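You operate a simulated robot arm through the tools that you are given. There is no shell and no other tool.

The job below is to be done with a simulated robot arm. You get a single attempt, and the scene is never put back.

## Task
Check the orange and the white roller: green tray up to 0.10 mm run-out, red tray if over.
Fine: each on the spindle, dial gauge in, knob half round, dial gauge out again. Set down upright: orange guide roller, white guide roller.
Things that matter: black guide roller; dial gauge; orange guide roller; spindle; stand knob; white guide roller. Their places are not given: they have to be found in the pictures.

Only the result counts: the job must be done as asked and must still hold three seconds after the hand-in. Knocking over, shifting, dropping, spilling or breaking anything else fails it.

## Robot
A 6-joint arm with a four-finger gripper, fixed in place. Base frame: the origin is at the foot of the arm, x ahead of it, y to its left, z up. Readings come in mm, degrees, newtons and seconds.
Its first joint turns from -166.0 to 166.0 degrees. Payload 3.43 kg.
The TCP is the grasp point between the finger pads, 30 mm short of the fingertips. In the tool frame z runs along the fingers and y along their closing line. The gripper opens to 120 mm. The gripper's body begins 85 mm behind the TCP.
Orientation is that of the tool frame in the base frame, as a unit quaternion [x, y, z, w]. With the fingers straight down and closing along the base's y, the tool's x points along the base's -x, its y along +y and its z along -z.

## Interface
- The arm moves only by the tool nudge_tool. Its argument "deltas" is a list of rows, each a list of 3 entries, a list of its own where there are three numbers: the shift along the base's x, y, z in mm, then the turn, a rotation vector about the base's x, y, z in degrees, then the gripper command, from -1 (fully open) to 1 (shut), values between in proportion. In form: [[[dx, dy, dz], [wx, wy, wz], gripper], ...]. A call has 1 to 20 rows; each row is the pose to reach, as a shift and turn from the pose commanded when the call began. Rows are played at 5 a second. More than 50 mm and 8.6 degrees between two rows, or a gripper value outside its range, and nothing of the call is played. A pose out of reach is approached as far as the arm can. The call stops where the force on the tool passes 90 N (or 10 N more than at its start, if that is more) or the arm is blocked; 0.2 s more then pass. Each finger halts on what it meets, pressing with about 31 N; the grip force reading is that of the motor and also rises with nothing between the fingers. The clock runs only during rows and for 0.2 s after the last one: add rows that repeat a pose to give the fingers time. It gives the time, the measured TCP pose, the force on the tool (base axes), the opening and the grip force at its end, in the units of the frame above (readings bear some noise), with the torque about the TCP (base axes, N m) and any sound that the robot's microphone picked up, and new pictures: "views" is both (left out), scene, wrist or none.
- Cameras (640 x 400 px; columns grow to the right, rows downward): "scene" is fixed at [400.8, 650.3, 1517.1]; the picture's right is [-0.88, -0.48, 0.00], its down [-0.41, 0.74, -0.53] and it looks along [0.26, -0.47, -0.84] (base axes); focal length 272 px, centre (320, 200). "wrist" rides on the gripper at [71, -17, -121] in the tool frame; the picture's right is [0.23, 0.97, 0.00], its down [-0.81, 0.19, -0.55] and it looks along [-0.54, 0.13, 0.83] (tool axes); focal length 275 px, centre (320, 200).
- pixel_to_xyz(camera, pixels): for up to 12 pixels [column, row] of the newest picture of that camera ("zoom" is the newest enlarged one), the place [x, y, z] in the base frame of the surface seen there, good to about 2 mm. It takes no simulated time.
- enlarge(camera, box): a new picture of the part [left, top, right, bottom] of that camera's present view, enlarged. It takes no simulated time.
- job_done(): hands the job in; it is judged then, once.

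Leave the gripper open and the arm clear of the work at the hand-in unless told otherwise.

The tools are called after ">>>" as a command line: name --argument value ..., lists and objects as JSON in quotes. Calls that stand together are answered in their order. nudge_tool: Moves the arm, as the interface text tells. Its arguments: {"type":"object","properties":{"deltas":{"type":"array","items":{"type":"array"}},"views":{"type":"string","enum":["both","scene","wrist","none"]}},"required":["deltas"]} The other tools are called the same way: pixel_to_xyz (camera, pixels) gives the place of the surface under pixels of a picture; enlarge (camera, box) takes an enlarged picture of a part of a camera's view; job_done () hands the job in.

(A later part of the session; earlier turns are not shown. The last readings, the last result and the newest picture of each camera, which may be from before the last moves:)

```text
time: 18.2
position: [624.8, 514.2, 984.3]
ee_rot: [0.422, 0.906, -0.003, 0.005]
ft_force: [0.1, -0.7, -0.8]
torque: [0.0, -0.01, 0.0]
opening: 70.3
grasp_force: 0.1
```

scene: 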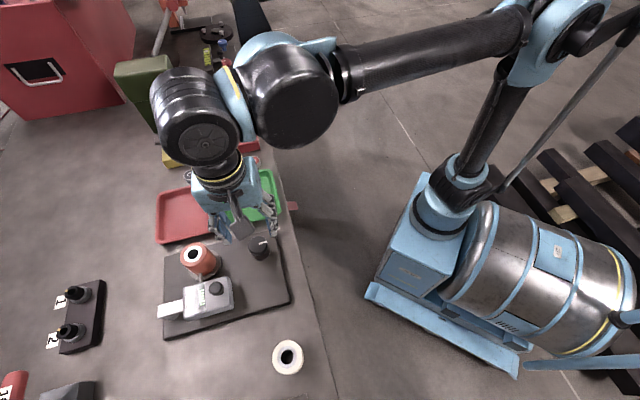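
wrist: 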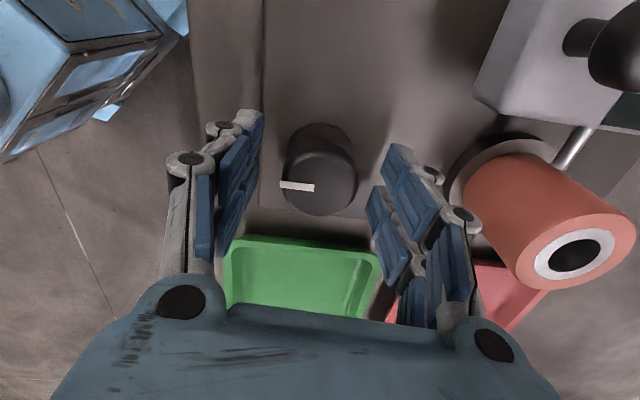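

In place, with the knob centred between the pads. I'll close on it.

>>> nudge_tool --deltas '[[[0, 0, 0], [0, 0, 0], 0.2], [[0, 0, 0], [0, 0, 0], 1], [[0, 0, 0], [0, 0, 0], 1]]' --views "wrist"

```text
time: 19.0
position: [625.0, 514.8, 985.1]
ee_rot: [0.422, 0.906, -0.001, 0.005]
ft_force: [8.5, 8.1, 5.1]
torque: [0.1, -0.2, 0.1]
opening: 39.3
grasp_force: 45.3
```

wrist: 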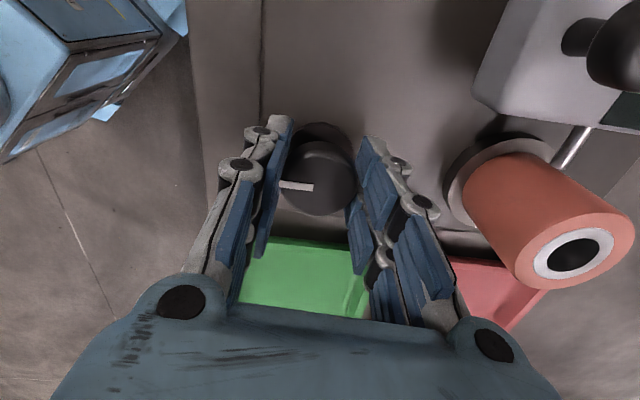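

Gripped at 39 mm with only a small side force. I'll turn the knob in 6° rows, 90° first.

>>> nudge_tool --deltas '[[[0.5, 0.4, 0], [0, 0, 6], 1], [[0.5, 0.4, 0], [0, 0, 12], 1], [[0.5, 0.4, 0], [0, 0, 18], 1], [[0.5, 0.4, 0], [0, 0, 24], 1], [[0.5, 0.4, 0], [0, 0, 30], 1], [[0.5, 0.4, 0], [0, 0, 36], 1], [[0.5, 0.4, 0], [0, 0, 42], 1], [[0.5, 0.4, 0], [0, 0, 48], 1], [[0.5, 0.4, 0], [0, 0, 54], 1], [[0.5, 0.4, 0], [0, 0, 60], 1], [[0.5, 0.4, 0], [0, 0, 66], 1], [[0.5, 0.4, 0], [0, 0, 72], 1], [[0.5, 0.4, 0], [0, 0, 78], 1], [[0.5, 0.4, 0], [0, 0, 84], 1], [[0.5, 0.4, 0], [0, 0, 90], 1], [[0.5, 0.4, 0], [0, 0, 90], 1]]' --views "both"

>>> enlarge --camera "scene" --box '[150, 230, 290, 330]'

```text
time: 22.4
position: [625.2, 512.2, 984.8]
ee_rot: [-0.342, 0.94, 0.002, 0.005]
ft_force: [-7.2, -48.4, -27.3]
torque: [-0.99, 0.59, -0.04]
opening: 39.5
grasp_force: 45.4
```

scene: 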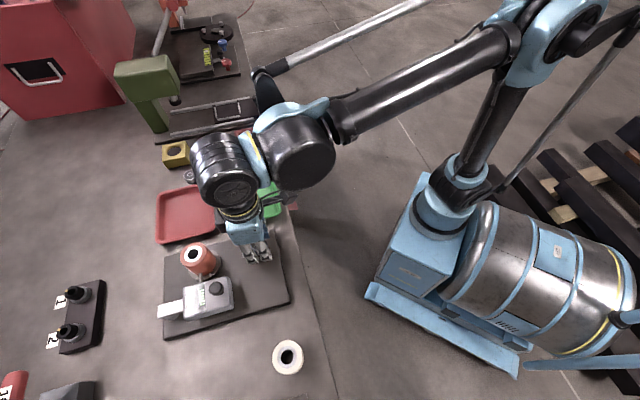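
wrist: 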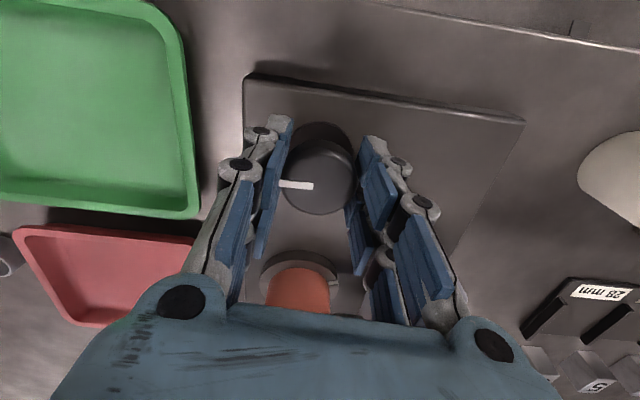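

```text
4.00 times, centred on (220, 280) of scene
```

zoom: 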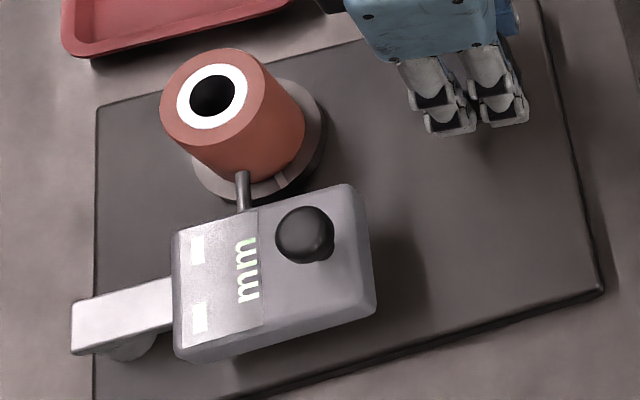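

The knob followed the wrist and the spindle mark moved. A side force of ~50 N has built up because the arm sits a few mm off, so I'll correct the centre (−3 mm in y, −1.7 in z) and turn another 48°.

>>> nudge_tool --deltas '[[[-0.4, -2, -1], [0, 0, 0], 1], [[-0.4, -3, -1.7], [0, 0, 6], 1], [[-0.4, -3, -1.7], [0, 0, 12], 1], [[-0.4, -3, -1.7], [0, 0, 18], 1], [[-0.4, -3, -1.7], [0, 0, 24], 1], [[-0.4, -3, -1.7], [0, 0, 30], 1], [[-0.4, -3, -1.7], [0, 0, 36], 1], [[-0.4, -3, -1.7], [0, 0, 42], 1], [[-0.4, -3, -1.7], [0, 0, 48], 1], [[-0.4, -3, -1.7], [0, 0, 48], 1]]' --views "both"

>>> enlarge --camera "scene" --box '[150, 230, 290, 330]'

```text
time: 24.6
position: [626.6, 511.0, 984.6]
ee_rot: [-0.695, 0.719, 0.006, 0.005]
ft_force: [47.1, 2.8, 41.0]
torque: [0.26, -1.45, -0.08]
opening: 39.5
grasp_force: 45.1
```

scene: 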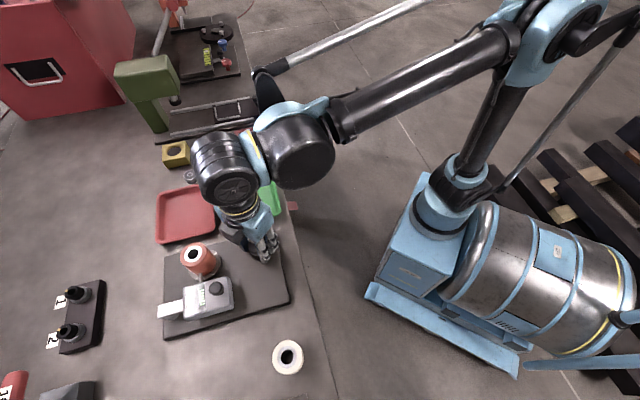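
wrist: 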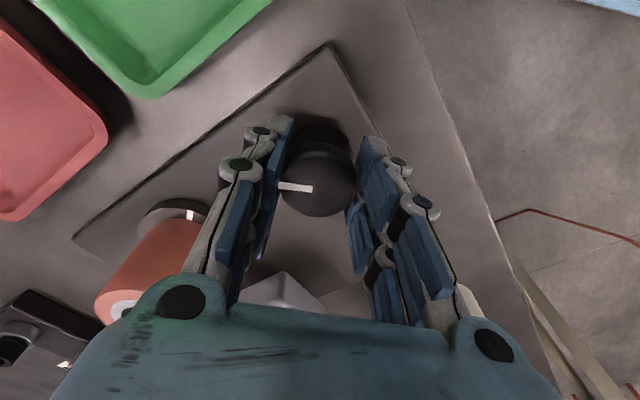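

```text
4.00 times, centred on (220, 280) of scene
```

zoom: 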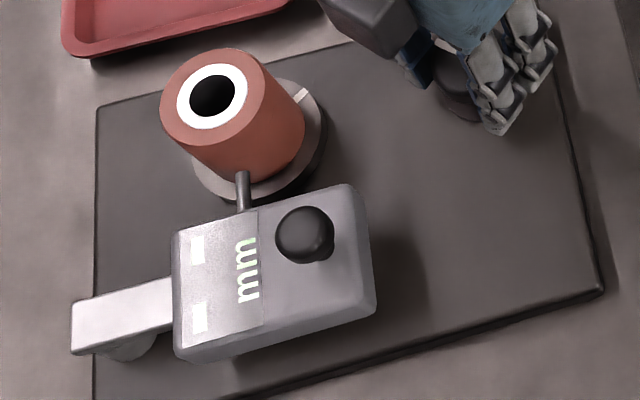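

That's 138° so far, with the force now +x 47 N and +z 41 N. I'll shift the centre (+3, 0, +2.5) and complete the half turn with 43° more.

>>> nudge_tool --deltas '[[[2, 0, 1.5], [0, 0, 0], 1], [[3, 0, 2.5], [0, 0, 6], 1], [[3, 0, 2.5], [0, 0, 12], 1], [[3, 0, 2.5], [0, 0, 18], 1], [[3, 0, 2.5], [0, 0, 24], 1], [[3, 0, 2.5], [0, 0, 30], 1], [[3, 0, 2.5], [0, 0, 36], 1], [[3, 0, 2.5], [0, 0, 43], 1], [[3, 0, 2.5], [0, 0, 43], 1], [[3, 0, 2.5], [0, 0, 43], 1]]' --views "both"

>>> enlarge --camera "scene" --box '[150, 230, 290, 330]'

```text
time: 26.8
position: [627.8, 511.1, 985.0]
ee_rot: [0.91, -0.415, -0.007, -0.001]
ft_force: [-16.2, -27.6, -40.8]
torque: [-0.5, 0.16, 0.05]
opening: 39.4
grasp_force: 45.5
```

scene: 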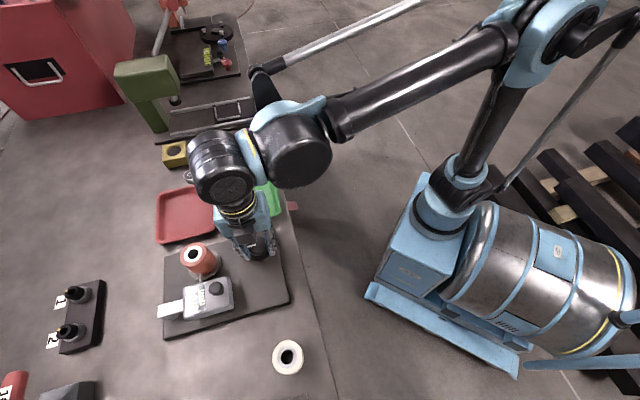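
wrist: 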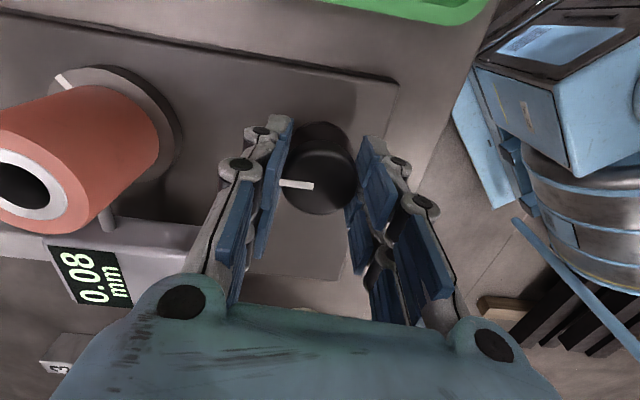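

```text
4.00 times, centred on (220, 280) of scene
```

zoom: 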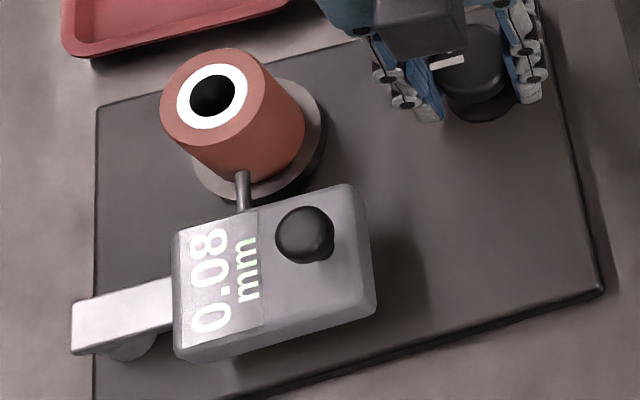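

The display now reads 0.08 mm. I'll zoom in on it in the wrist view to be sure.

>>> enlarge --camera "wrist" --box '[30, 220, 150, 320]'

>>> enlarge --camera "scene" --box '[185, 270, 225, 310]'

```text
4.00 times, centred on (90, 270) of wrist
```

zoom: 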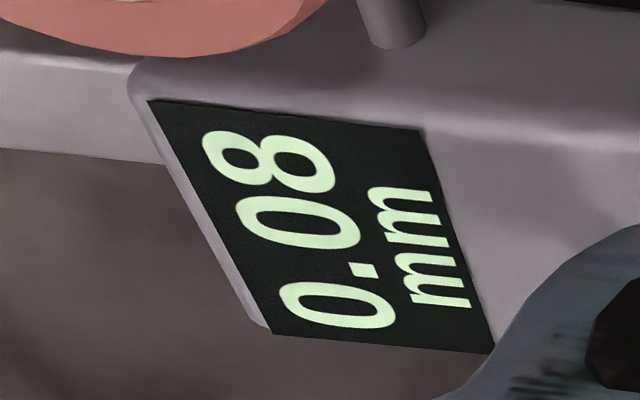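

```text
10.00 times, centred on (205, 290) of scene
```

zoom: 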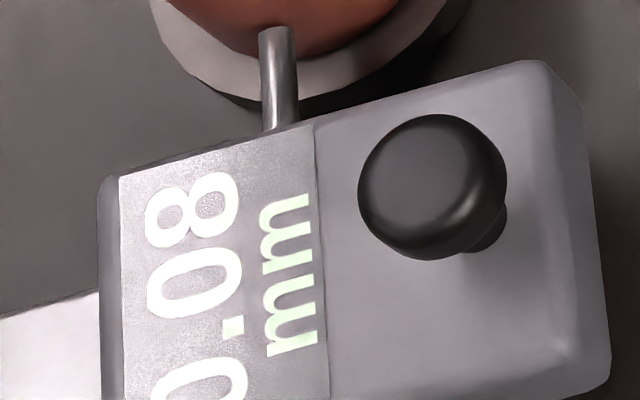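

Orange reads 0.08 mm, so it goes in the green tray. I'll release the knob, rise, and turn the wrist back by 85° for the gauge.

>>> nudge_tool --deltas '[[[0, 0, 0], [0, 0, 0], 0.1], [[0, 0, 0], [0, 0, 0], -0.17], [[0, 0, 20], [0, 0, 0], -0.17], [[0, 0, 50], [0, 0, 0], -0.17], [[0, 0, 95], [0, 0, 0], -0.17], [[0, 0, 120], [0, 0, -8], -0.17], [[0, 0, 120], [0, 0, -16], -0.17], [[0, 0, 120], [0, 0, -24], -0.17], [[0, 0, 120], [0, 0, -32], -0.17], [[0, 0, 120], [0, 0, -40], -0.17], [[0, 0, 120], [0, 0, -48], 0], [[0, 0, 120], [0, 0, -56], 0], [[0, 0, 120], [0, 0, -64], 0], [[0, 0, 120], [0, 0, -72], 0], [[0, 0, 120], [0, 0, -80], 0], [[0, 0, 120], [0, 0, -85], 0], [[0, 0, 120], [0, 0, -85], 0]]' --views "both"

>>> enlarge --camera "scene" --box '[150, 230, 290, 330]'

>>> pixel_to_xyz --camera "zoom" --pixels '[[276, 230], [332, 230], [304, 210], [304, 258], [304, 235], [290, 220], [320, 250], [75, 315], [85, 350], [165, 330], [160, 285], [130, 350]]'

```text
time: 30.4
position: [627.0, 511.4, 1104.7]
ee_rot: [-0.39, 0.921, 0.004, 0.006]
ft_force: [-0.6, -0.4, 0.1]
torque: [0.0, 0.01, -0.04]
opening: 60.0
grasp_force: 0.1
```

scene: 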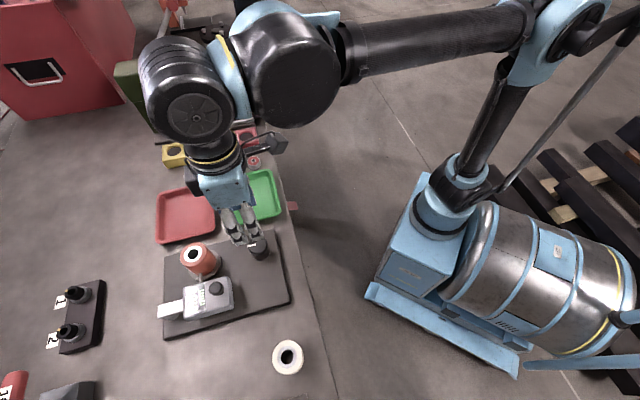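
wrist: 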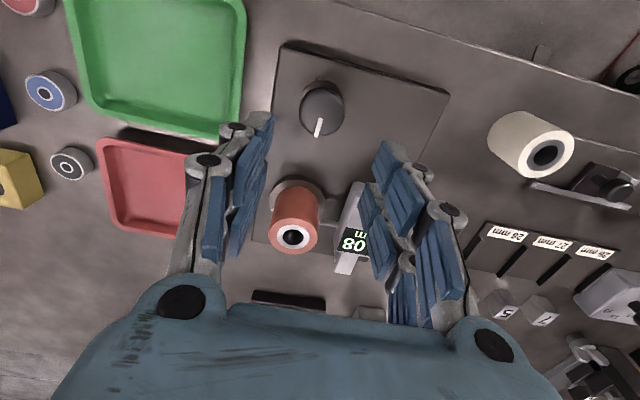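

```text
4.00 times, centred on (220, 280) of scene
```

zoom: 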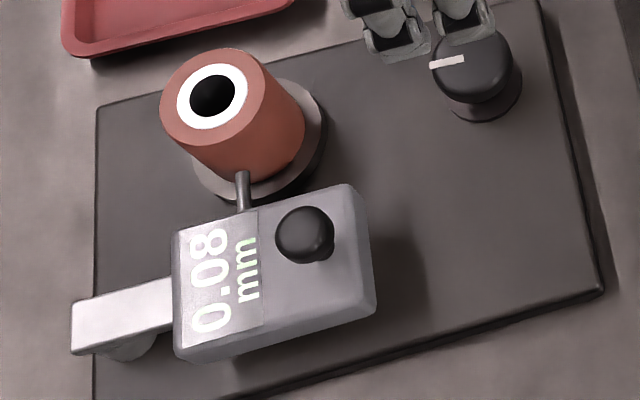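

```text
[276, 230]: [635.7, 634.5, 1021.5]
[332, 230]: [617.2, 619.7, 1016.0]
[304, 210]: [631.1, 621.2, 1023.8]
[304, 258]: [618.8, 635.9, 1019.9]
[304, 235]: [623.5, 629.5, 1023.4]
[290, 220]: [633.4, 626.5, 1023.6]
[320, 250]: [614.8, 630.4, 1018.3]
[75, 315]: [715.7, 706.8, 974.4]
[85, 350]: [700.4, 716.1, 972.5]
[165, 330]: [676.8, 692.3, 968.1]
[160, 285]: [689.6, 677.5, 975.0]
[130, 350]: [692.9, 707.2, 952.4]
```

The handle is now at ≈(625,628) and consistent with a pivot at (706,705). I'll move over it and go down to z≈1029 around it.

>>> nudge_tool --deltas '[[[-0.5, 40, 0], [0, 0, 0], 0], [[-1.5, 80, 0], [0, 0, 0], 0], [[-2, 117, -10], [0, 0, 0], 0], [[-2, 117, -40], [0, 0, 0], 0], [[-2, 117, -60], [0, 0, 0], 0], [[-2, 117, -76], [0, 0, 0], 0], [[-2, 117, -76], [0, 0, 0], 0]]' --views "wrist"

>>> enlarge --camera "wrist" --box '[220, 100, 400, 280]'

```text
time: 32.0
position: [624.4, 627.6, 1028.9]
ee_rot: [-0.39, 0.921, 0.003, 0.005]
ft_force: [0.0, 0.2, 0.2]
torque: [0.02, -0.04, -0.02]
opening: 60.0
grasp_force: 0.1
```

wrist: 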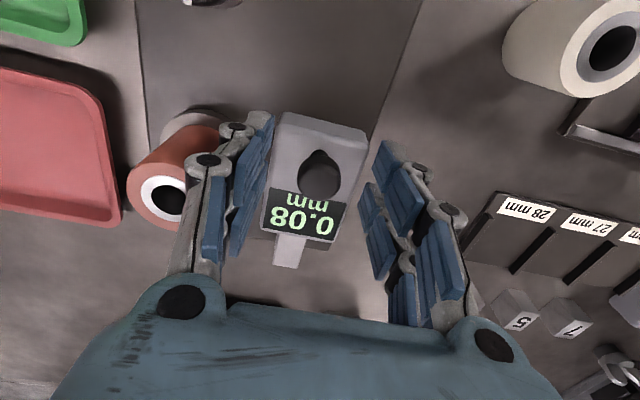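

```text
2.22 times, centred on (310, 190) of wrist
```

zoom: 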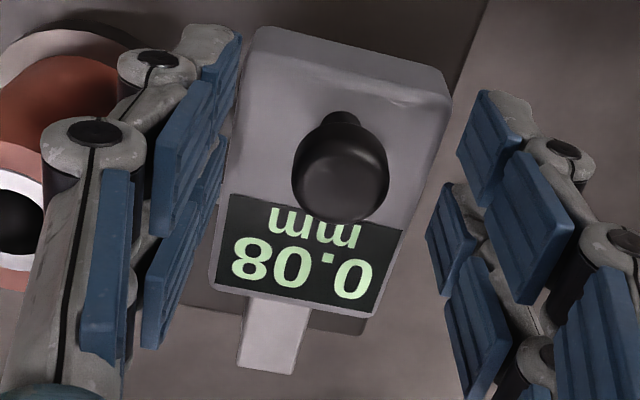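

The handle is centred between the pads, at (320,175), and the display clearly reads 0.08 mm. I'll close on it and swing the gauge back out along the arc, 46°.

>>> nudge_tool --deltas '[[[0, 0, 0], [0, 0, 0], 0.4], [[0, 0, 0], [0, 0, 0], 1], [[0, 0, 0], [0, 0, 0], 1], [[-6.38, 7.35, 0], [0, 0, -5], 1], [[-12.09, 15.23, 0], [0, 0, -10], 1], [[-17.09, 23.58, 0], [0, 0, -15], 1], [[-21.35, 32.33, 0], [0, 0, -20], 1], [[-24.83, 41.42, 0], [0, 0, -25], 1], [[-27.5, 50.78, 0], [0, 0, -30], 1], [[-29.34, 60.33, 0], [0, 0, -35], 1], [[-30.35, 70.01, 0], [0, 0, -40], 1], [[-30.51, 79.74, 0], [0, 0, -45], 1], [[-30.51, 79.74, 0], [0, 0, -45], 1]]' --views "both"

```text
time: 34.8
position: [594.9, 709.0, 1028.8]
ee_rot: [-0.008, 1.0, 0.001, 0.006]
ft_force: [-8.1, 0.8, -18.2]
torque: [0.04, 0.07, 0.02]
opening: 20.3
grasp_force: 44.7
```

scene: 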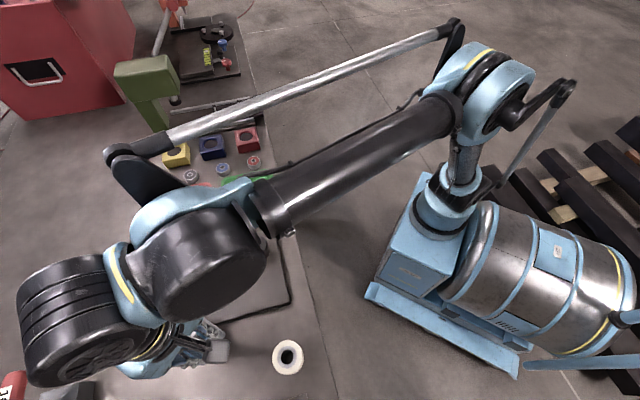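
wrist: 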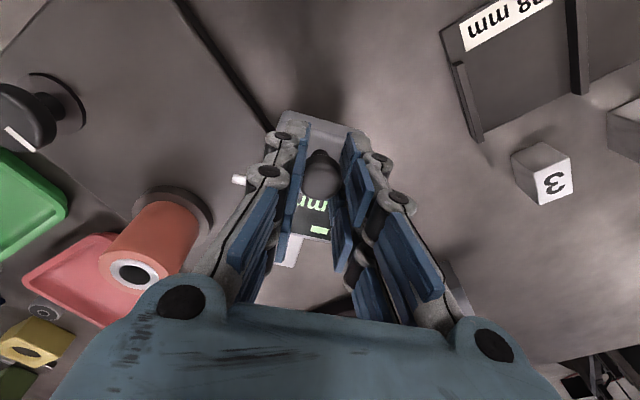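

The gauge is back at its start place (handle ≈(595,709)) and the display shows dashes again. I'll nudge it one more degree outwards, release and rise.

>>> nudge_tool --deltas '[[[0.1, 1.8, 0], [0, 0, -1], 1], [[0.1, 1.8, 0], [0, 0, -1], 1], [[0.1, 1.8, 0], [0, 0, -1], 0.3], [[0.1, 1.8, 0], [0, 0, -1], 0], [[0.1, 1.8, 15], [0, 0, -1], 0], [[0.1, 1.8, 50], [0, 0, -1], 0], [[0.1, 1.8, 95], [0, 0, -1], 0], [[0.1, 1.8, 95], [0, 0, -1], 0]]' --views "both"

>>> enlarge --camera "wrist" --box '[100, 80, 400, 280]'

```text
time: 36.6
position: [594.7, 709.6, 1125.3]
ee_rot: [0.0, 1.0, 0.001, 0.006]
ft_force: [0.6, -0.4, 0.2]
torque: [0.01, 0.02, 0.04]
opening: 60.0
grasp_force: 0.0
```

scene: 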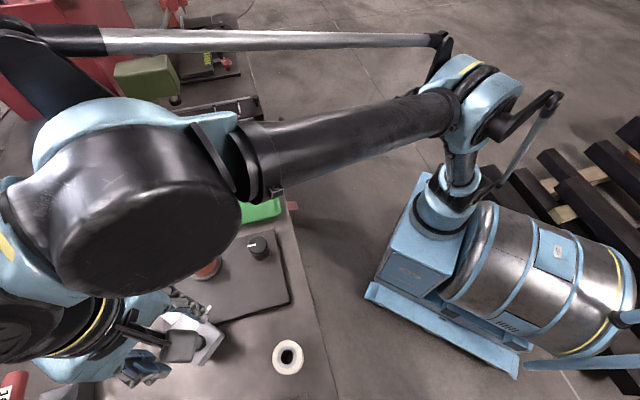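
wrist: 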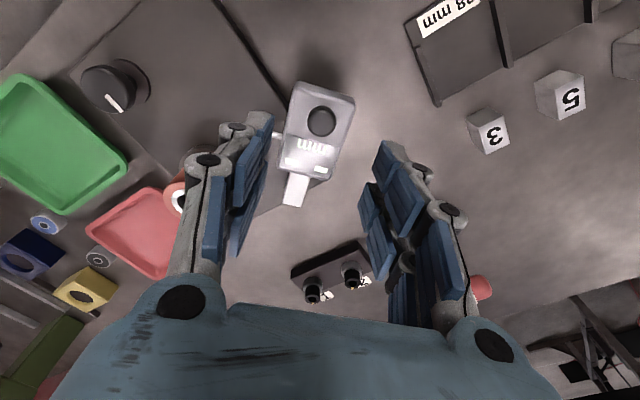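

```text
2.00 times, centred on (250, 180) of wrist
```

zoom: 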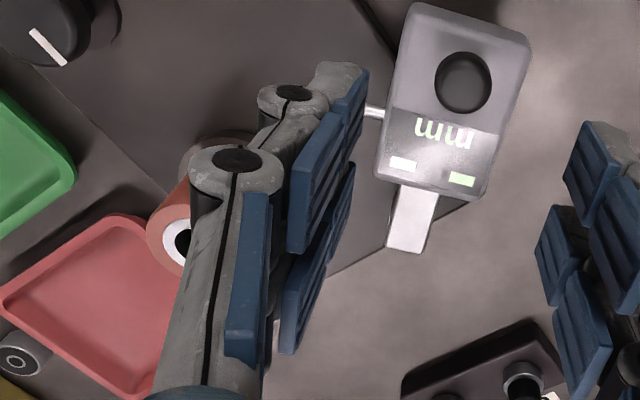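

The gauge is released and parked. Next I'll move above the orange roller at (712,598), turning to yaw 40° with the fingers opened to 90 mm, and check alignment.

>>> nudge_tool --deltas '[[[24, -22, 0], [0, 0, 8], -0.3], [[48, -45, 0], [0, 0, 16], -0.5], [[72, -67, 0], [0, 0, 24], -0.5], [[96, -90, 0], [0, 0, 32], -0.5], [[117.3, -111.6, 0], [0, 0, 40], -0.5], [[117.3, -111.6, -20], [0, 0, 40], -0.5], [[117.3, -111.6, -20], [0, 0, 40], -0.5]]' --views "both"

>>> enlarge --camera "wrist" --box '[250, 80, 400, 230]'

```text
time: 38.2
position: [711.6, 598.3, 1103.7]
ee_rot: [-0.342, 0.94, 0.003, 0.006]
ft_force: [0.2, -0.3, 0.5]
torque: [0.02, 0.01, -0.01]
opening: 90.0
grasp_force: 0.1
```

scene: 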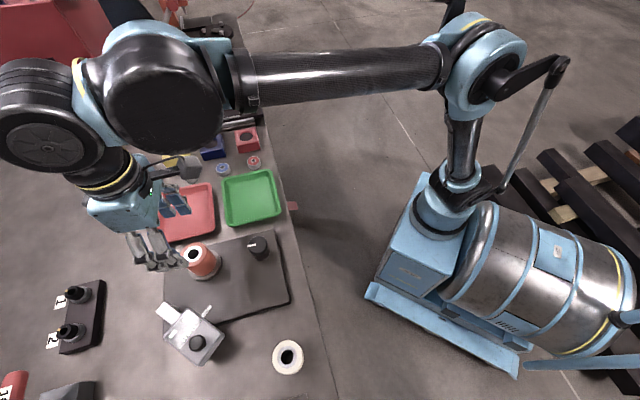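
wrist: 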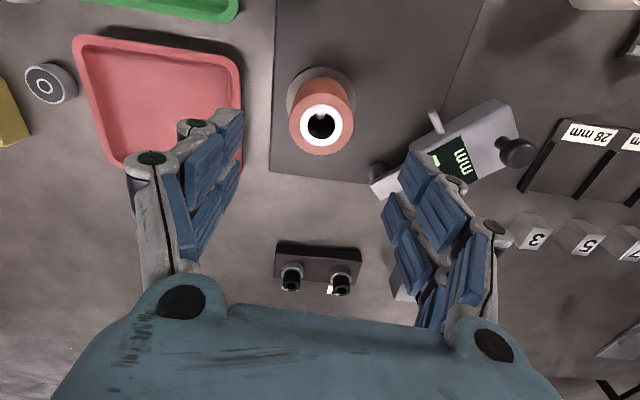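

```text
2.67 times, centred on (325, 155) of wrist
```

zoom: 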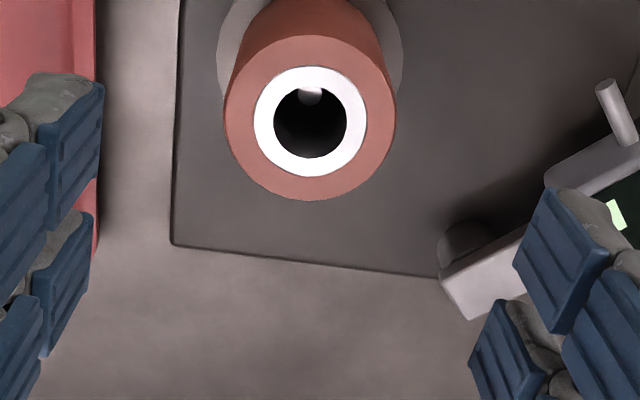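

Good view. I'll measure the roller's top rim and hole here, and the green and red trays in the scene picture.

>>> pixel_to_xyz --camera "zoom" --pixels '[[230, 118], [390, 118], [310, 190], [262, 120], [360, 120], [310, 170], [310, 75], [310, 96], [310, 150], [265, 165], [355, 165]]'

>>> enlarge --camera "scene" --box '[150, 150, 310, 260]'

>>> pixel_to_xyz --camera "scene" --pixels '[[225, 181], [270, 171], [280, 212], [229, 225], [252, 198], [265, 185], [250, 180], [252, 215], [238, 200], [268, 200], [240, 210], [255, 190]]'

```text
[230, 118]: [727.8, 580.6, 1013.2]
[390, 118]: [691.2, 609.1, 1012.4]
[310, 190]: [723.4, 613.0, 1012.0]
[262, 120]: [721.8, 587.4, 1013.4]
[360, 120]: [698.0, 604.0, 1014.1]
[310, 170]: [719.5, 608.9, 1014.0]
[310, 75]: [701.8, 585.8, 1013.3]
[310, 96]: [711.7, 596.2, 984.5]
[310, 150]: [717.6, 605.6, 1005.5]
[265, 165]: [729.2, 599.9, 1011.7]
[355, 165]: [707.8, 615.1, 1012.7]
```

```text
3.64 times, centred on (230, 205) of scene
```

zoom: 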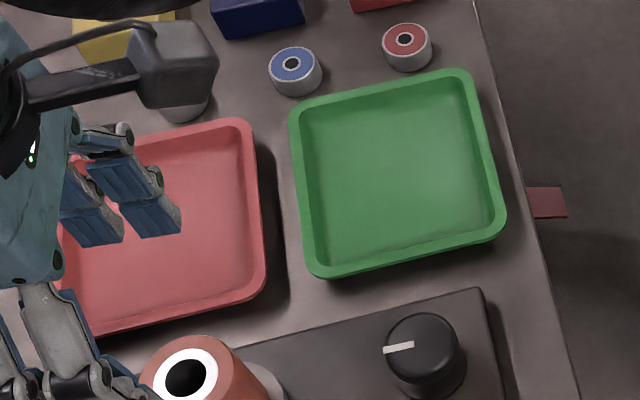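

```text
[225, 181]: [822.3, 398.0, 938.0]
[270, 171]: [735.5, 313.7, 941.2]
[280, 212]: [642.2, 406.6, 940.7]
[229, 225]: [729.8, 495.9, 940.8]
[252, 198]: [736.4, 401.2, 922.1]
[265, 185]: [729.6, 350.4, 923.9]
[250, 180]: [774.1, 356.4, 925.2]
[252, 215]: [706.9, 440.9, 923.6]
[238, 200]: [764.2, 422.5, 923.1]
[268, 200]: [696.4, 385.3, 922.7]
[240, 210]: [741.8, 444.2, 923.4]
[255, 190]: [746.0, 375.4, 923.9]
```

The roller centre is ≈(711.5,597.5), and the shaft top shows at z≈985 in its bore. The green tray's centre is ≈(732,404), with its floor at z 923 and rim at 941. I'll go down to TCP z≈1003 around the roller.

>>> nudge_tool --deltas '[[[0, -0.8, -30], [0, 0, 0], -0.5], [[0, -0.8, -60], [0, 0, 0], -0.5], [[0, -0.8, -82], [0, 0, 0], -0.5], [[0, -0.8, -100], [0, 0, 0], -0.5], [[0, -0.8, -100], [0, 0, 0], -0.5]]' --views "wrist"

>>> enlarge --camera "wrist" --box '[200, 80, 440, 280]'

```text
time: 39.4
position: [711.5, 598.0, 1002.9]
ee_rot: [-0.342, 0.94, 0.003, 0.005]
ft_force: [-0.6, 0.1, -0.2]
torque: [0.0, -0.01, -0.04]
opening: 90.0
grasp_force: 0.2
```

wrist: 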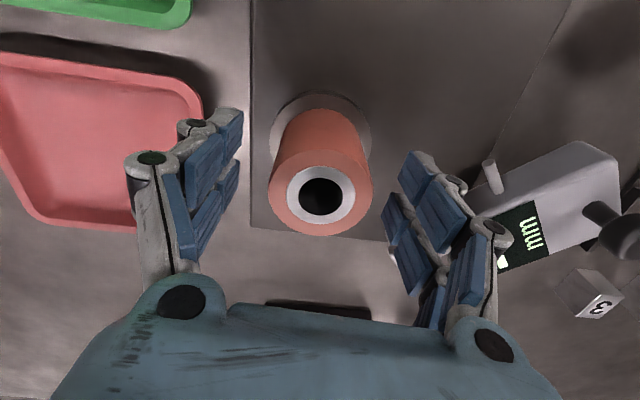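

```text
2.00 times, centred on (320, 180) of wrist
```

zoom: 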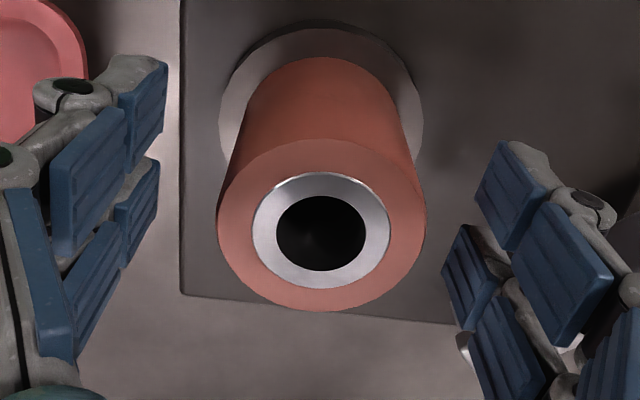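

Well centred, with the bore at (320,197). I'll close on the roller.

>>> nudge_tool --deltas '[[[0, 0, 0], [0, 0, 0], 0], [[0, 0, 0], [0, 0, 0], 0.5], [[0, 0, 0], [0, 0, 0], 1], [[0, 0, 0], [0, 0, 0], 1]]' --views "wrist"

```text
time: 40.4
position: [711.6, 597.5, 1004.5]
ee_rot: [-0.343, 0.939, 0.003, 0.005]
ft_force: [1.5, 1.0, -0.2]
torque: [-0.05, 0.02, -0.01]
opening: 49.4
grasp_force: 31.1
```

wrist: 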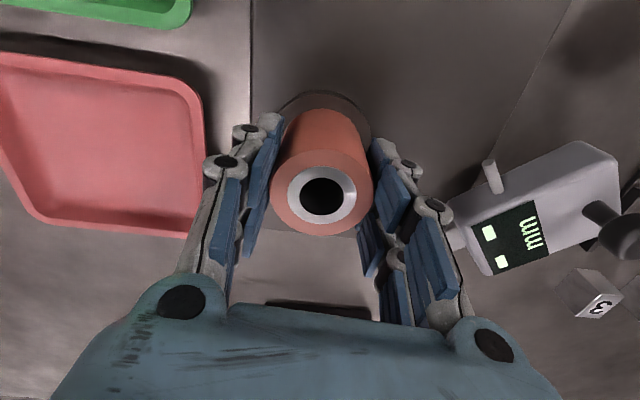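

Gripped (49.4 mm) with almost no side force. I'll lift straight up, slowly, off the spindle.

>>> nudge_tool --deltas '[[[0, 0, 5], [0, 0, 0], 1], [[0, 0, 12], [0, 0, 0], 1], [[0, 0, 20], [0, 0, 0], 1], [[0, 0, 28], [0, 0, 0], 1], [[0, 0, 36], [0, 0, 0], 1], [[0, 0, 46], [0, 0, 0], 1], [[0, 0, 60], [0, 0, 0], 1], [[0, 0, 80], [0, 0, 0], 1], [[0, 0, 100], [0, 0, 0], 1], [[0, 0, 100], [0, 0, 0], 1]]' --views "both"

```text
time: 42.6
position: [711.1, 596.9, 1105.2]
ee_rot: [-0.342, 0.94, 0.003, 0.005]
ft_force: [0.5, -0.6, -0.8]
torque: [0.02, 0.01, 0.02]
opening: 49.1
grasp_force: 31.1
```

scene: 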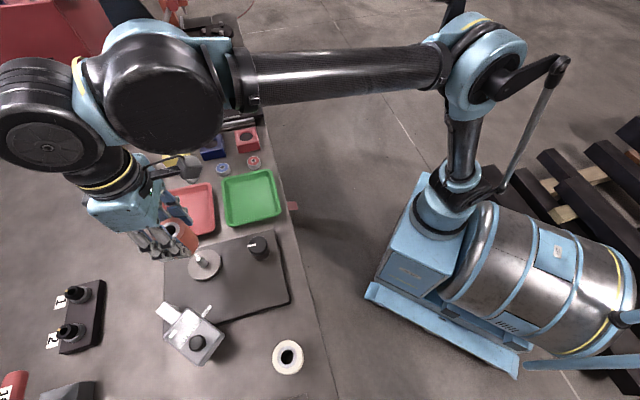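
wrist: 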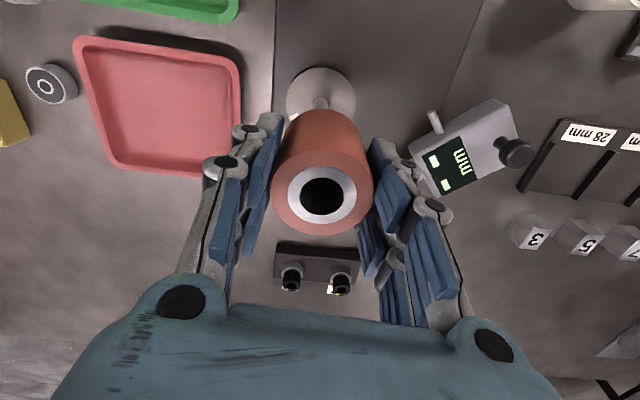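

The roller is off and the spindle shaft is visible at about (205,260) in the scene. I'll measure it for later placing.

>>> enlarge --camera "scene" --box '[180, 235, 230, 285]'

>>> pixel_to_xyz --camera "zoom" --pixels '[[275, 170], [280, 165], [285, 175], [270, 175], [285, 200], [330, 130], [330, 270], [200, 210], [430, 210], [310, 325]]'

```text
8.00 times, centred on (205, 260) of scene
```

zoom: 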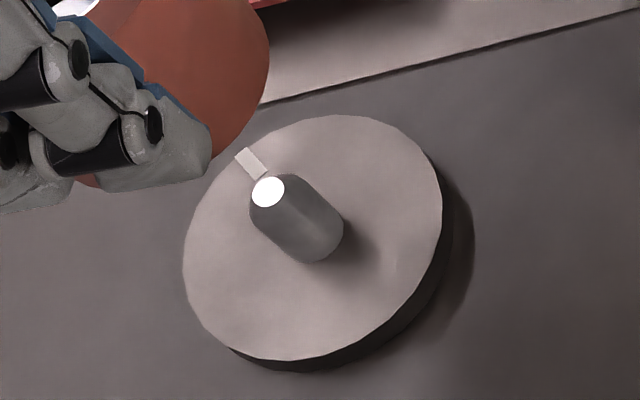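

```text
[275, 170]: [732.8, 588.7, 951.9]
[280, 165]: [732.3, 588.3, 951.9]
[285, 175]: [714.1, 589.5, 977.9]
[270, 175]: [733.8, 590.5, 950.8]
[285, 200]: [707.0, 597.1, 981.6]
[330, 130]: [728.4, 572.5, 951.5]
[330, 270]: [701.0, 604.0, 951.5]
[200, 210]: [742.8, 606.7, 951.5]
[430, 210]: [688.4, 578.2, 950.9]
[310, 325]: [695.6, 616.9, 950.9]
```

The spindle is at ≈(711.5,598). Now I'll carry the roller to the green tray, above (740,409), staying high.

>>> nudge_tool --deltas '[[[5, -32, 0], [0, 0, 0], 1], [[10, -64, 0], [0, 0, 0], 1], [[15, -96, 0], [0, 0, 0], 1], [[20, -128, 0], [0, 0, 0], 1], [[25, -160, 0], [0, 0, 0], 1], [[29, -188, 0], [0, 0, 0], 1], [[29, -188, 0], [0, 0, 0], 1], [[29, -188, -30], [0, 0, 0], 1], [[29, -188, -60], [0, 0, 0], 1], [[29, -188, -90], [0, 0, 0], 1], [[29, -188, -90], [0, 0, 0], 1]]' --views "both"

```text
time: 45.0
position: [741.1, 410.5, 1014.9]
ee_rot: [-0.342, 0.94, 0.003, 0.004]
ft_force: [0.8, 0.1, -1.5]
torque: [0.0, -0.01, 0.0]
opening: 49.1
grasp_force: 31.0
```

scene: 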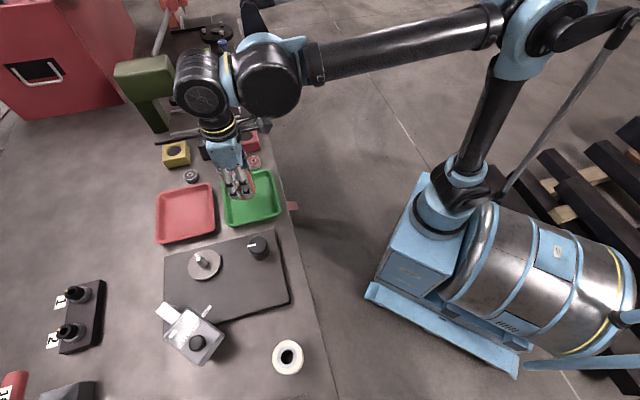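
wrist: 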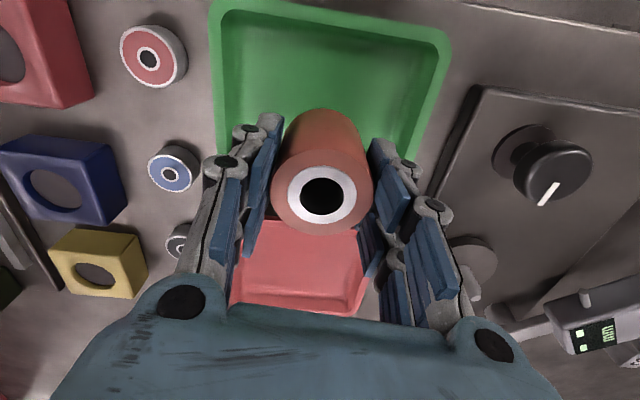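

The roller is over the green tray at (741,410,1015) with its bottom at about z 962. I'll check in the scene view before lowering.

>>> enlarge --camera "scene" --box '[200, 150, 300, 240]'

>>> pixel_to_xyz --camera "wrist" --pixels '[[215, 10], [450, 35], [420, 150], [330, 60], [300, 210], [345, 210], [320, 228], [300, 250], [440, 60], [220, 100]]'

```text
4.44 times, centred on (250, 195) of scene
```

zoom: 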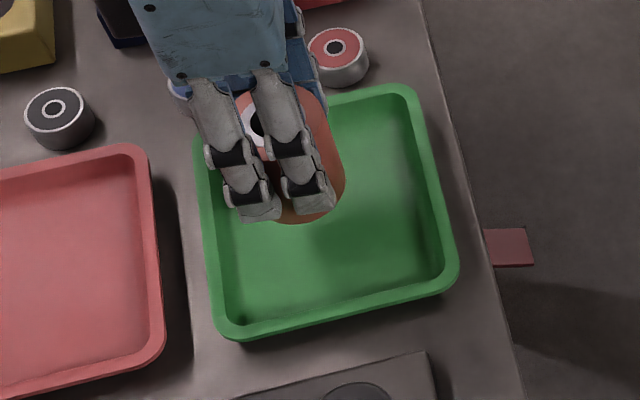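

```text
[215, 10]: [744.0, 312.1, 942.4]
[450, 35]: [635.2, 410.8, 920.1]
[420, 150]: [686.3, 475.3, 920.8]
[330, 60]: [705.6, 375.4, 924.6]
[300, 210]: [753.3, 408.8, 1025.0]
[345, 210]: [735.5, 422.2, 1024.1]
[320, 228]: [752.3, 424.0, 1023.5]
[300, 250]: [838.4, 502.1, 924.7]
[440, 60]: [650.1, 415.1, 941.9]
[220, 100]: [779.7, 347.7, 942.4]
```

It's over the tray floor with room on all sides. I'll lower gently by 38 mm.

>>> nudge_tool --deltas '[[[0, 0, -12], [0, 0, 0], 1], [[0, 0, -24], [0, 0, 0], 1], [[0, 0, -30], [0, 0, 0], 1], [[0, 0, -34], [0, 0, 0], 1], [[0, 0, -36], [0, 0, 0], 1], [[0, 0, -38], [0, 0, 0], 1], [[0, 0, -38], [0, 0, 0], 1]]' --views "wrist"

```text
time: 46.6
position: [741.3, 409.6, 975.7]
ee_rot: [-0.342, 0.94, 0.002, 0.005]
ft_force: [-0.4, 0.5, -1.4]
torque: [-0.03, 0.02, 0.0]
opening: 49.3
grasp_force: 30.9
```

wrist: 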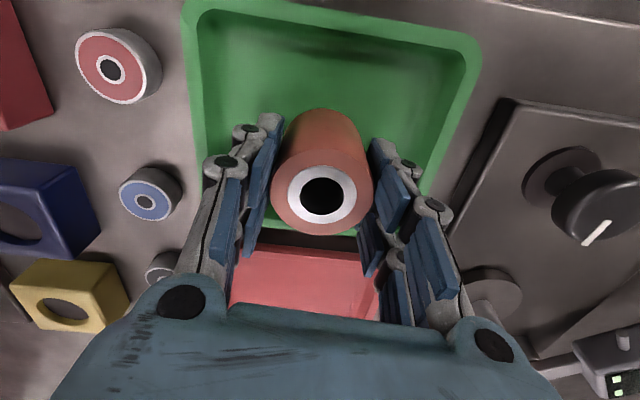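

No contact yet. I'll lower in 0.8 mm steps and watch the force.

>>> nudge_tool --deltas '[[[0, 0, -0.8], [0, 0, 0], 1], [[0, 0, -1.6], [0, 0, 0], 1], [[0, 0, -1.6], [0, 0, 0], 1]]' --views "none"

```text
time: 47.4
position: [741.8, 409.6, 975.0]
ee_rot: [-0.342, 0.94, 0.004, 0.005]
ft_force: [6.3, 4.7, 22.9]
torque: [-0.1, -0.27, 0.1]
opening: 49.0
grasp_force: 31.1
```

The roller has touched the tray floor (+23 N). I'll ease off 1 mm, open slightly and check.

>>> nudge_tool --deltas '[[[0, 0, 1.0], [0, 0, 0], 1], [[0, 0, 1.0], [0, 0, 0], 0.1], [[0, 0, 1.0], [0, 0, 0], -0.17], [[0, 0, 1.0], [0, 0, 0], -0.17], [[0, 0, 15], [0, 0, 0], -0.17], [[0, 0, 45], [0, 0, 0], -0.17], [[0, 0, 90], [0, 0, 0], -0.17], [[0, 0, 130], [0, 0, 0], -0.17], [[0, 0, 130], [0, 0, 0], -0.17]]' --views "both"

>>> enlarge --camera "scene" --box '[200, 150, 300, 240]'

```text
time: 49.4
position: [741.2, 409.2, 1104.9]
ee_rot: [-0.343, 0.939, 0.003, 0.005]
ft_force: [-0.2, 0.8, -0.1]
torque: [0.02, 0.02, 0.01]
opening: 69.9
grasp_force: 0.1
```

scene: 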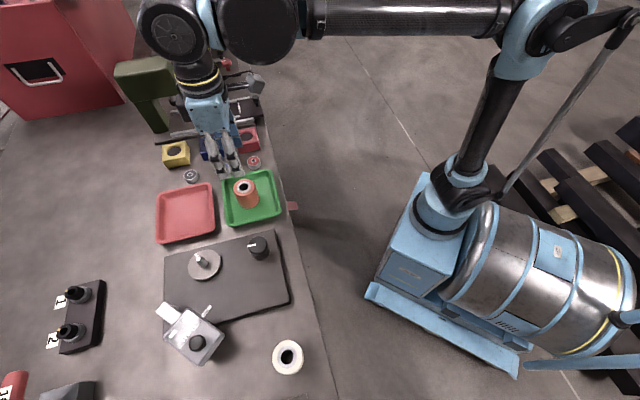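
wrist: 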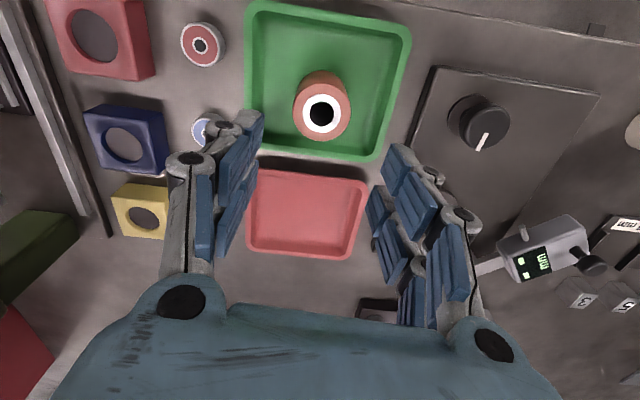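

```text
4.44 times, centred on (250, 195) of scene
```

zoom: 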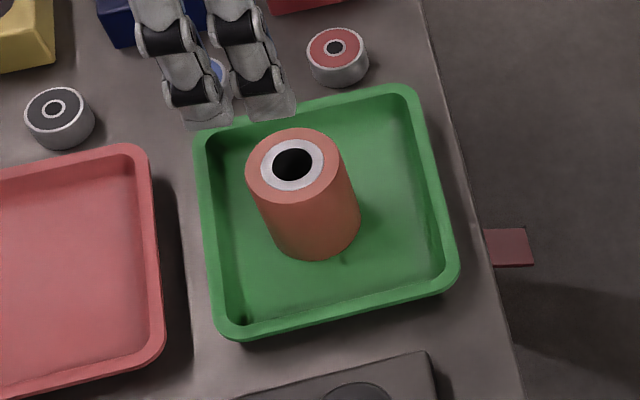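

The orange roller stands upright in the green tray. Next is the white roller at ≈(461,657). I'll travel high over there and look.

>>> nudge_tool --deltas '[[[-28, 25, 0], [0, 0, 2], -0.17], [[-56, 50, 0], [0, 0, 4], -0.17], [[-84, 74, 0], [0, 0, 6], -0.17], [[-112, 99, 0], [0, 0, 8], -0.17], [[-140, 124, 0], [0, 0, 10], -0.3], [[-168, 149, 0], [0, 0, 12], -0.5], [[-196, 174, 0], [0, 0, 14], -0.5], [[-224, 198, 0], [0, 0, 15], -0.5], [[-252, 223, 0], [0, 0, 15], -0.5], [[-280, 248, 0], [0, 0, 15], -0.5], [[-280, 248, 0], [0, 0, 15], -0.5]]' --views "both"

>>> enlarge --camera "wrist" --box '[220, 40, 420, 220]'

```text
time: 51.8
position: [461.4, 656.8, 1105.3]
ee_rot: [-0.461, 0.887, 0.004, 0.004]
ft_force: [0.5, -0.2, 0.0]
torque: [-0.01, 0.01, 0.01]
opening: 90.1
grasp_force: 0.0
```

scene: 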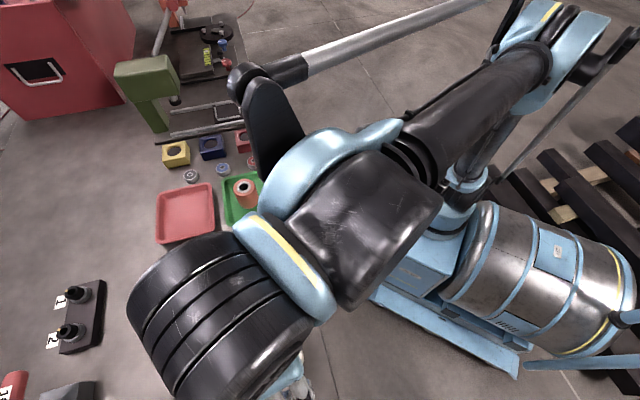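
wrist: 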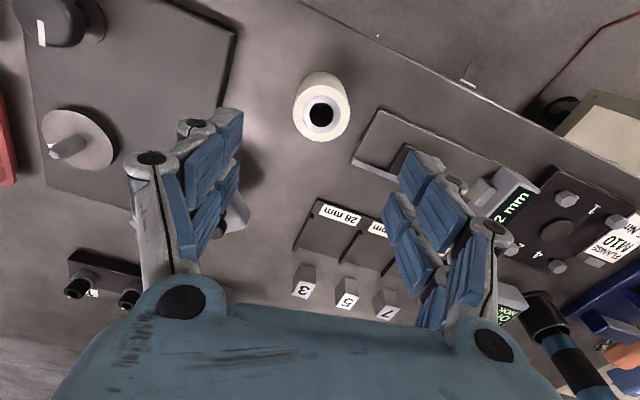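

```text
2.22 times, centred on (320, 130) of wrist
```

zoom: 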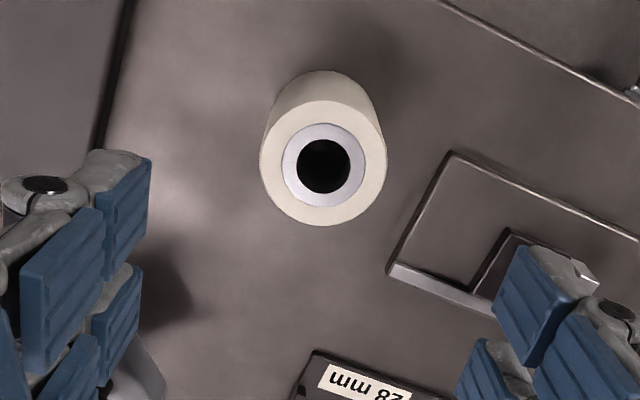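

The white roller stands clear, with a slide plate's edge nearby on the right. I'll measure the roller's top and that edge.

>>> pixel_to_xyz --camera "zoom" --pixels '[[265, 165], [380, 165], [323, 215], [285, 165], [362, 165], [323, 203], [323, 127], [323, 166], [392, 275], [450, 158], [420, 240], [440, 180]]'

```text
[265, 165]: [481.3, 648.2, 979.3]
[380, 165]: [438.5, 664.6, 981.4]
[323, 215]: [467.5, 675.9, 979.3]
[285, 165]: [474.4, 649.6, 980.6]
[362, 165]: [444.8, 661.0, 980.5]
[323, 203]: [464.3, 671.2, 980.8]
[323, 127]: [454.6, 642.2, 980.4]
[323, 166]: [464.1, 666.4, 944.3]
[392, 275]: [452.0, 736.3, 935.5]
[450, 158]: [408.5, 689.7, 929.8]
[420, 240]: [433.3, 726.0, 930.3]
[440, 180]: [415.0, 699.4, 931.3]
```

The roller centre is ≈(459.7,656.2). The slide plate's corner is near (408,690), right where the finger would come at this yaw. I'll turn to yaw 0 with a 76 mm opening to stay clear, then go halfway down.

>>> nudge_tool --deltas '[[[-1.7, -0.6, 0], [0, 0, -8], -0.27], [[-1.7, -0.6, 0], [0, 0, -16], -0.27], [[-1.7, -0.6, 0], [0, 0, -24], -0.27], [[-1.7, -0.6, 0], [0, 0, -32], -0.27], [[-1.7, -0.6, 0], [0, 0, -40], -0.27], [[-1.7, -0.6, 0], [0, 0, -48], -0.27], [[-1.7, -0.6, 0], [0, 0, -55], -0.27], [[-1.7, -0.6, -30], [0, 0, -55], -0.27], [[-1.7, -0.6, -60], [0, 0, -55], -0.27], [[-1.7, -0.6, -60], [0, 0, -55], -0.27]]' --views "wrist"

>>> enlarge --camera "wrist" --box '[220, 60, 420, 240]'

```text
time: 54.0
position: [460.2, 656.8, 1044.6]
ee_rot: [0.002, 1.0, 0.001, 0.005]
ft_force: [-0.1, 0.0, 0.1]
torque: [0.02, 0.02, 0.01]
opening: 76.1
grasp_force: 0.0
```

wrist: 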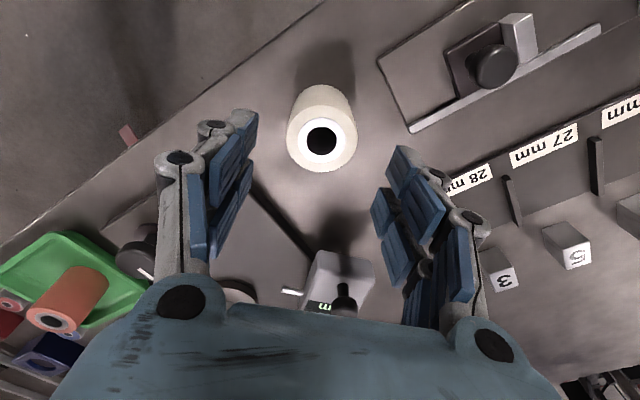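

```text
2.22 times, centred on (320, 150) of wrist
```

zoom: 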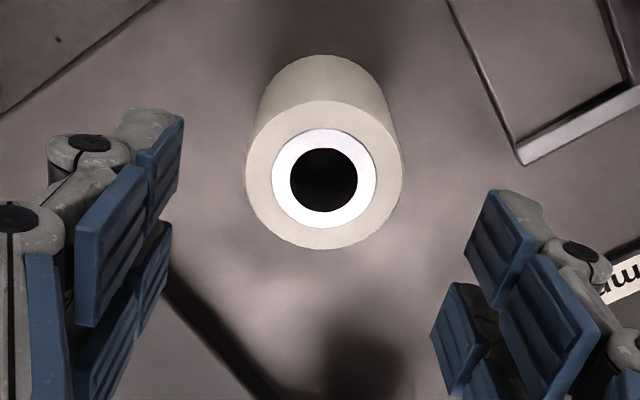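

Well aligned: the bore is at (321,141), as predicted for a centred grip. I'll go down to TCP z≈971.

>>> nudge_tool --deltas '[[[-0.3, -0.5, -20], [0, 0, 0], -0.27], [[-0.3, -0.5, -40], [0, 0, 0], -0.27], [[-0.3, -0.5, -58], [0, 0, 0], -0.27], [[-0.3, -0.5, -73], [0, 0, 0], -0.27], [[-0.3, -0.5, -73], [0, 0, 0], -0.27]]' --views "wrist"

```text
time: 55.2
position: [458.5, 656.0, 972.6]
ee_rot: [0.0, 1.0, 0.001, 0.006]
ft_force: [0.4, -0.3, 0.4]
torque: [0.0, 0.03, 0.01]
opening: 76.2
grasp_force: 0.0
```

wrist: 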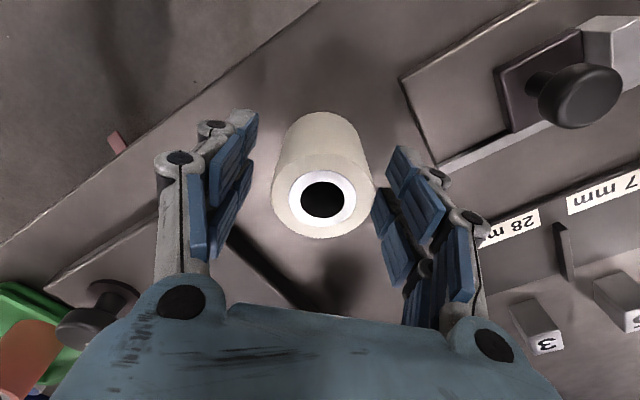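

It's reachable. I'll refine the roller's centre from this close view before gripping.

>>> enlarge --camera "wrist" --box '[260, 140, 380, 250]'

>>> pixel_to_xyz --camera "wrist" --pixels '[[294, 200], [350, 200], [322, 223], [322, 178], [300, 185], [344, 185], [302, 217], [343, 217], [279, 200], [366, 200], [322, 235]]'

```text
3.64 times, centred on (320, 195) of wrist
```

zoom: 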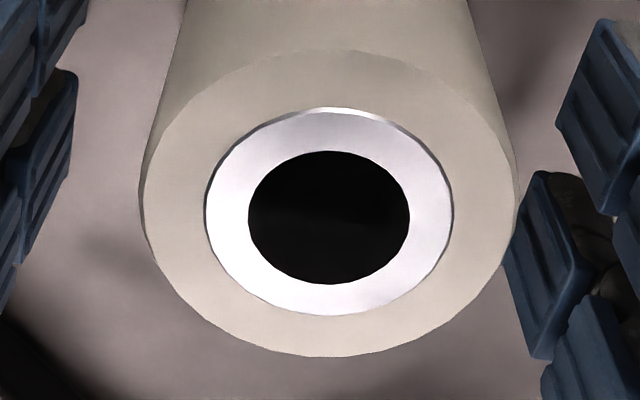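

```text
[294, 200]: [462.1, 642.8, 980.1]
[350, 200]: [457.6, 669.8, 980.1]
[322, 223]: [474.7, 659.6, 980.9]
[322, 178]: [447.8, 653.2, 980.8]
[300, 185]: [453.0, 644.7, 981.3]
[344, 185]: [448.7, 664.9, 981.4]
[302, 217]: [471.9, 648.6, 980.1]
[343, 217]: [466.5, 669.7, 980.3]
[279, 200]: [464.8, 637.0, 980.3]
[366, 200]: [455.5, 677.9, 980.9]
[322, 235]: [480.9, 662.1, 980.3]
```

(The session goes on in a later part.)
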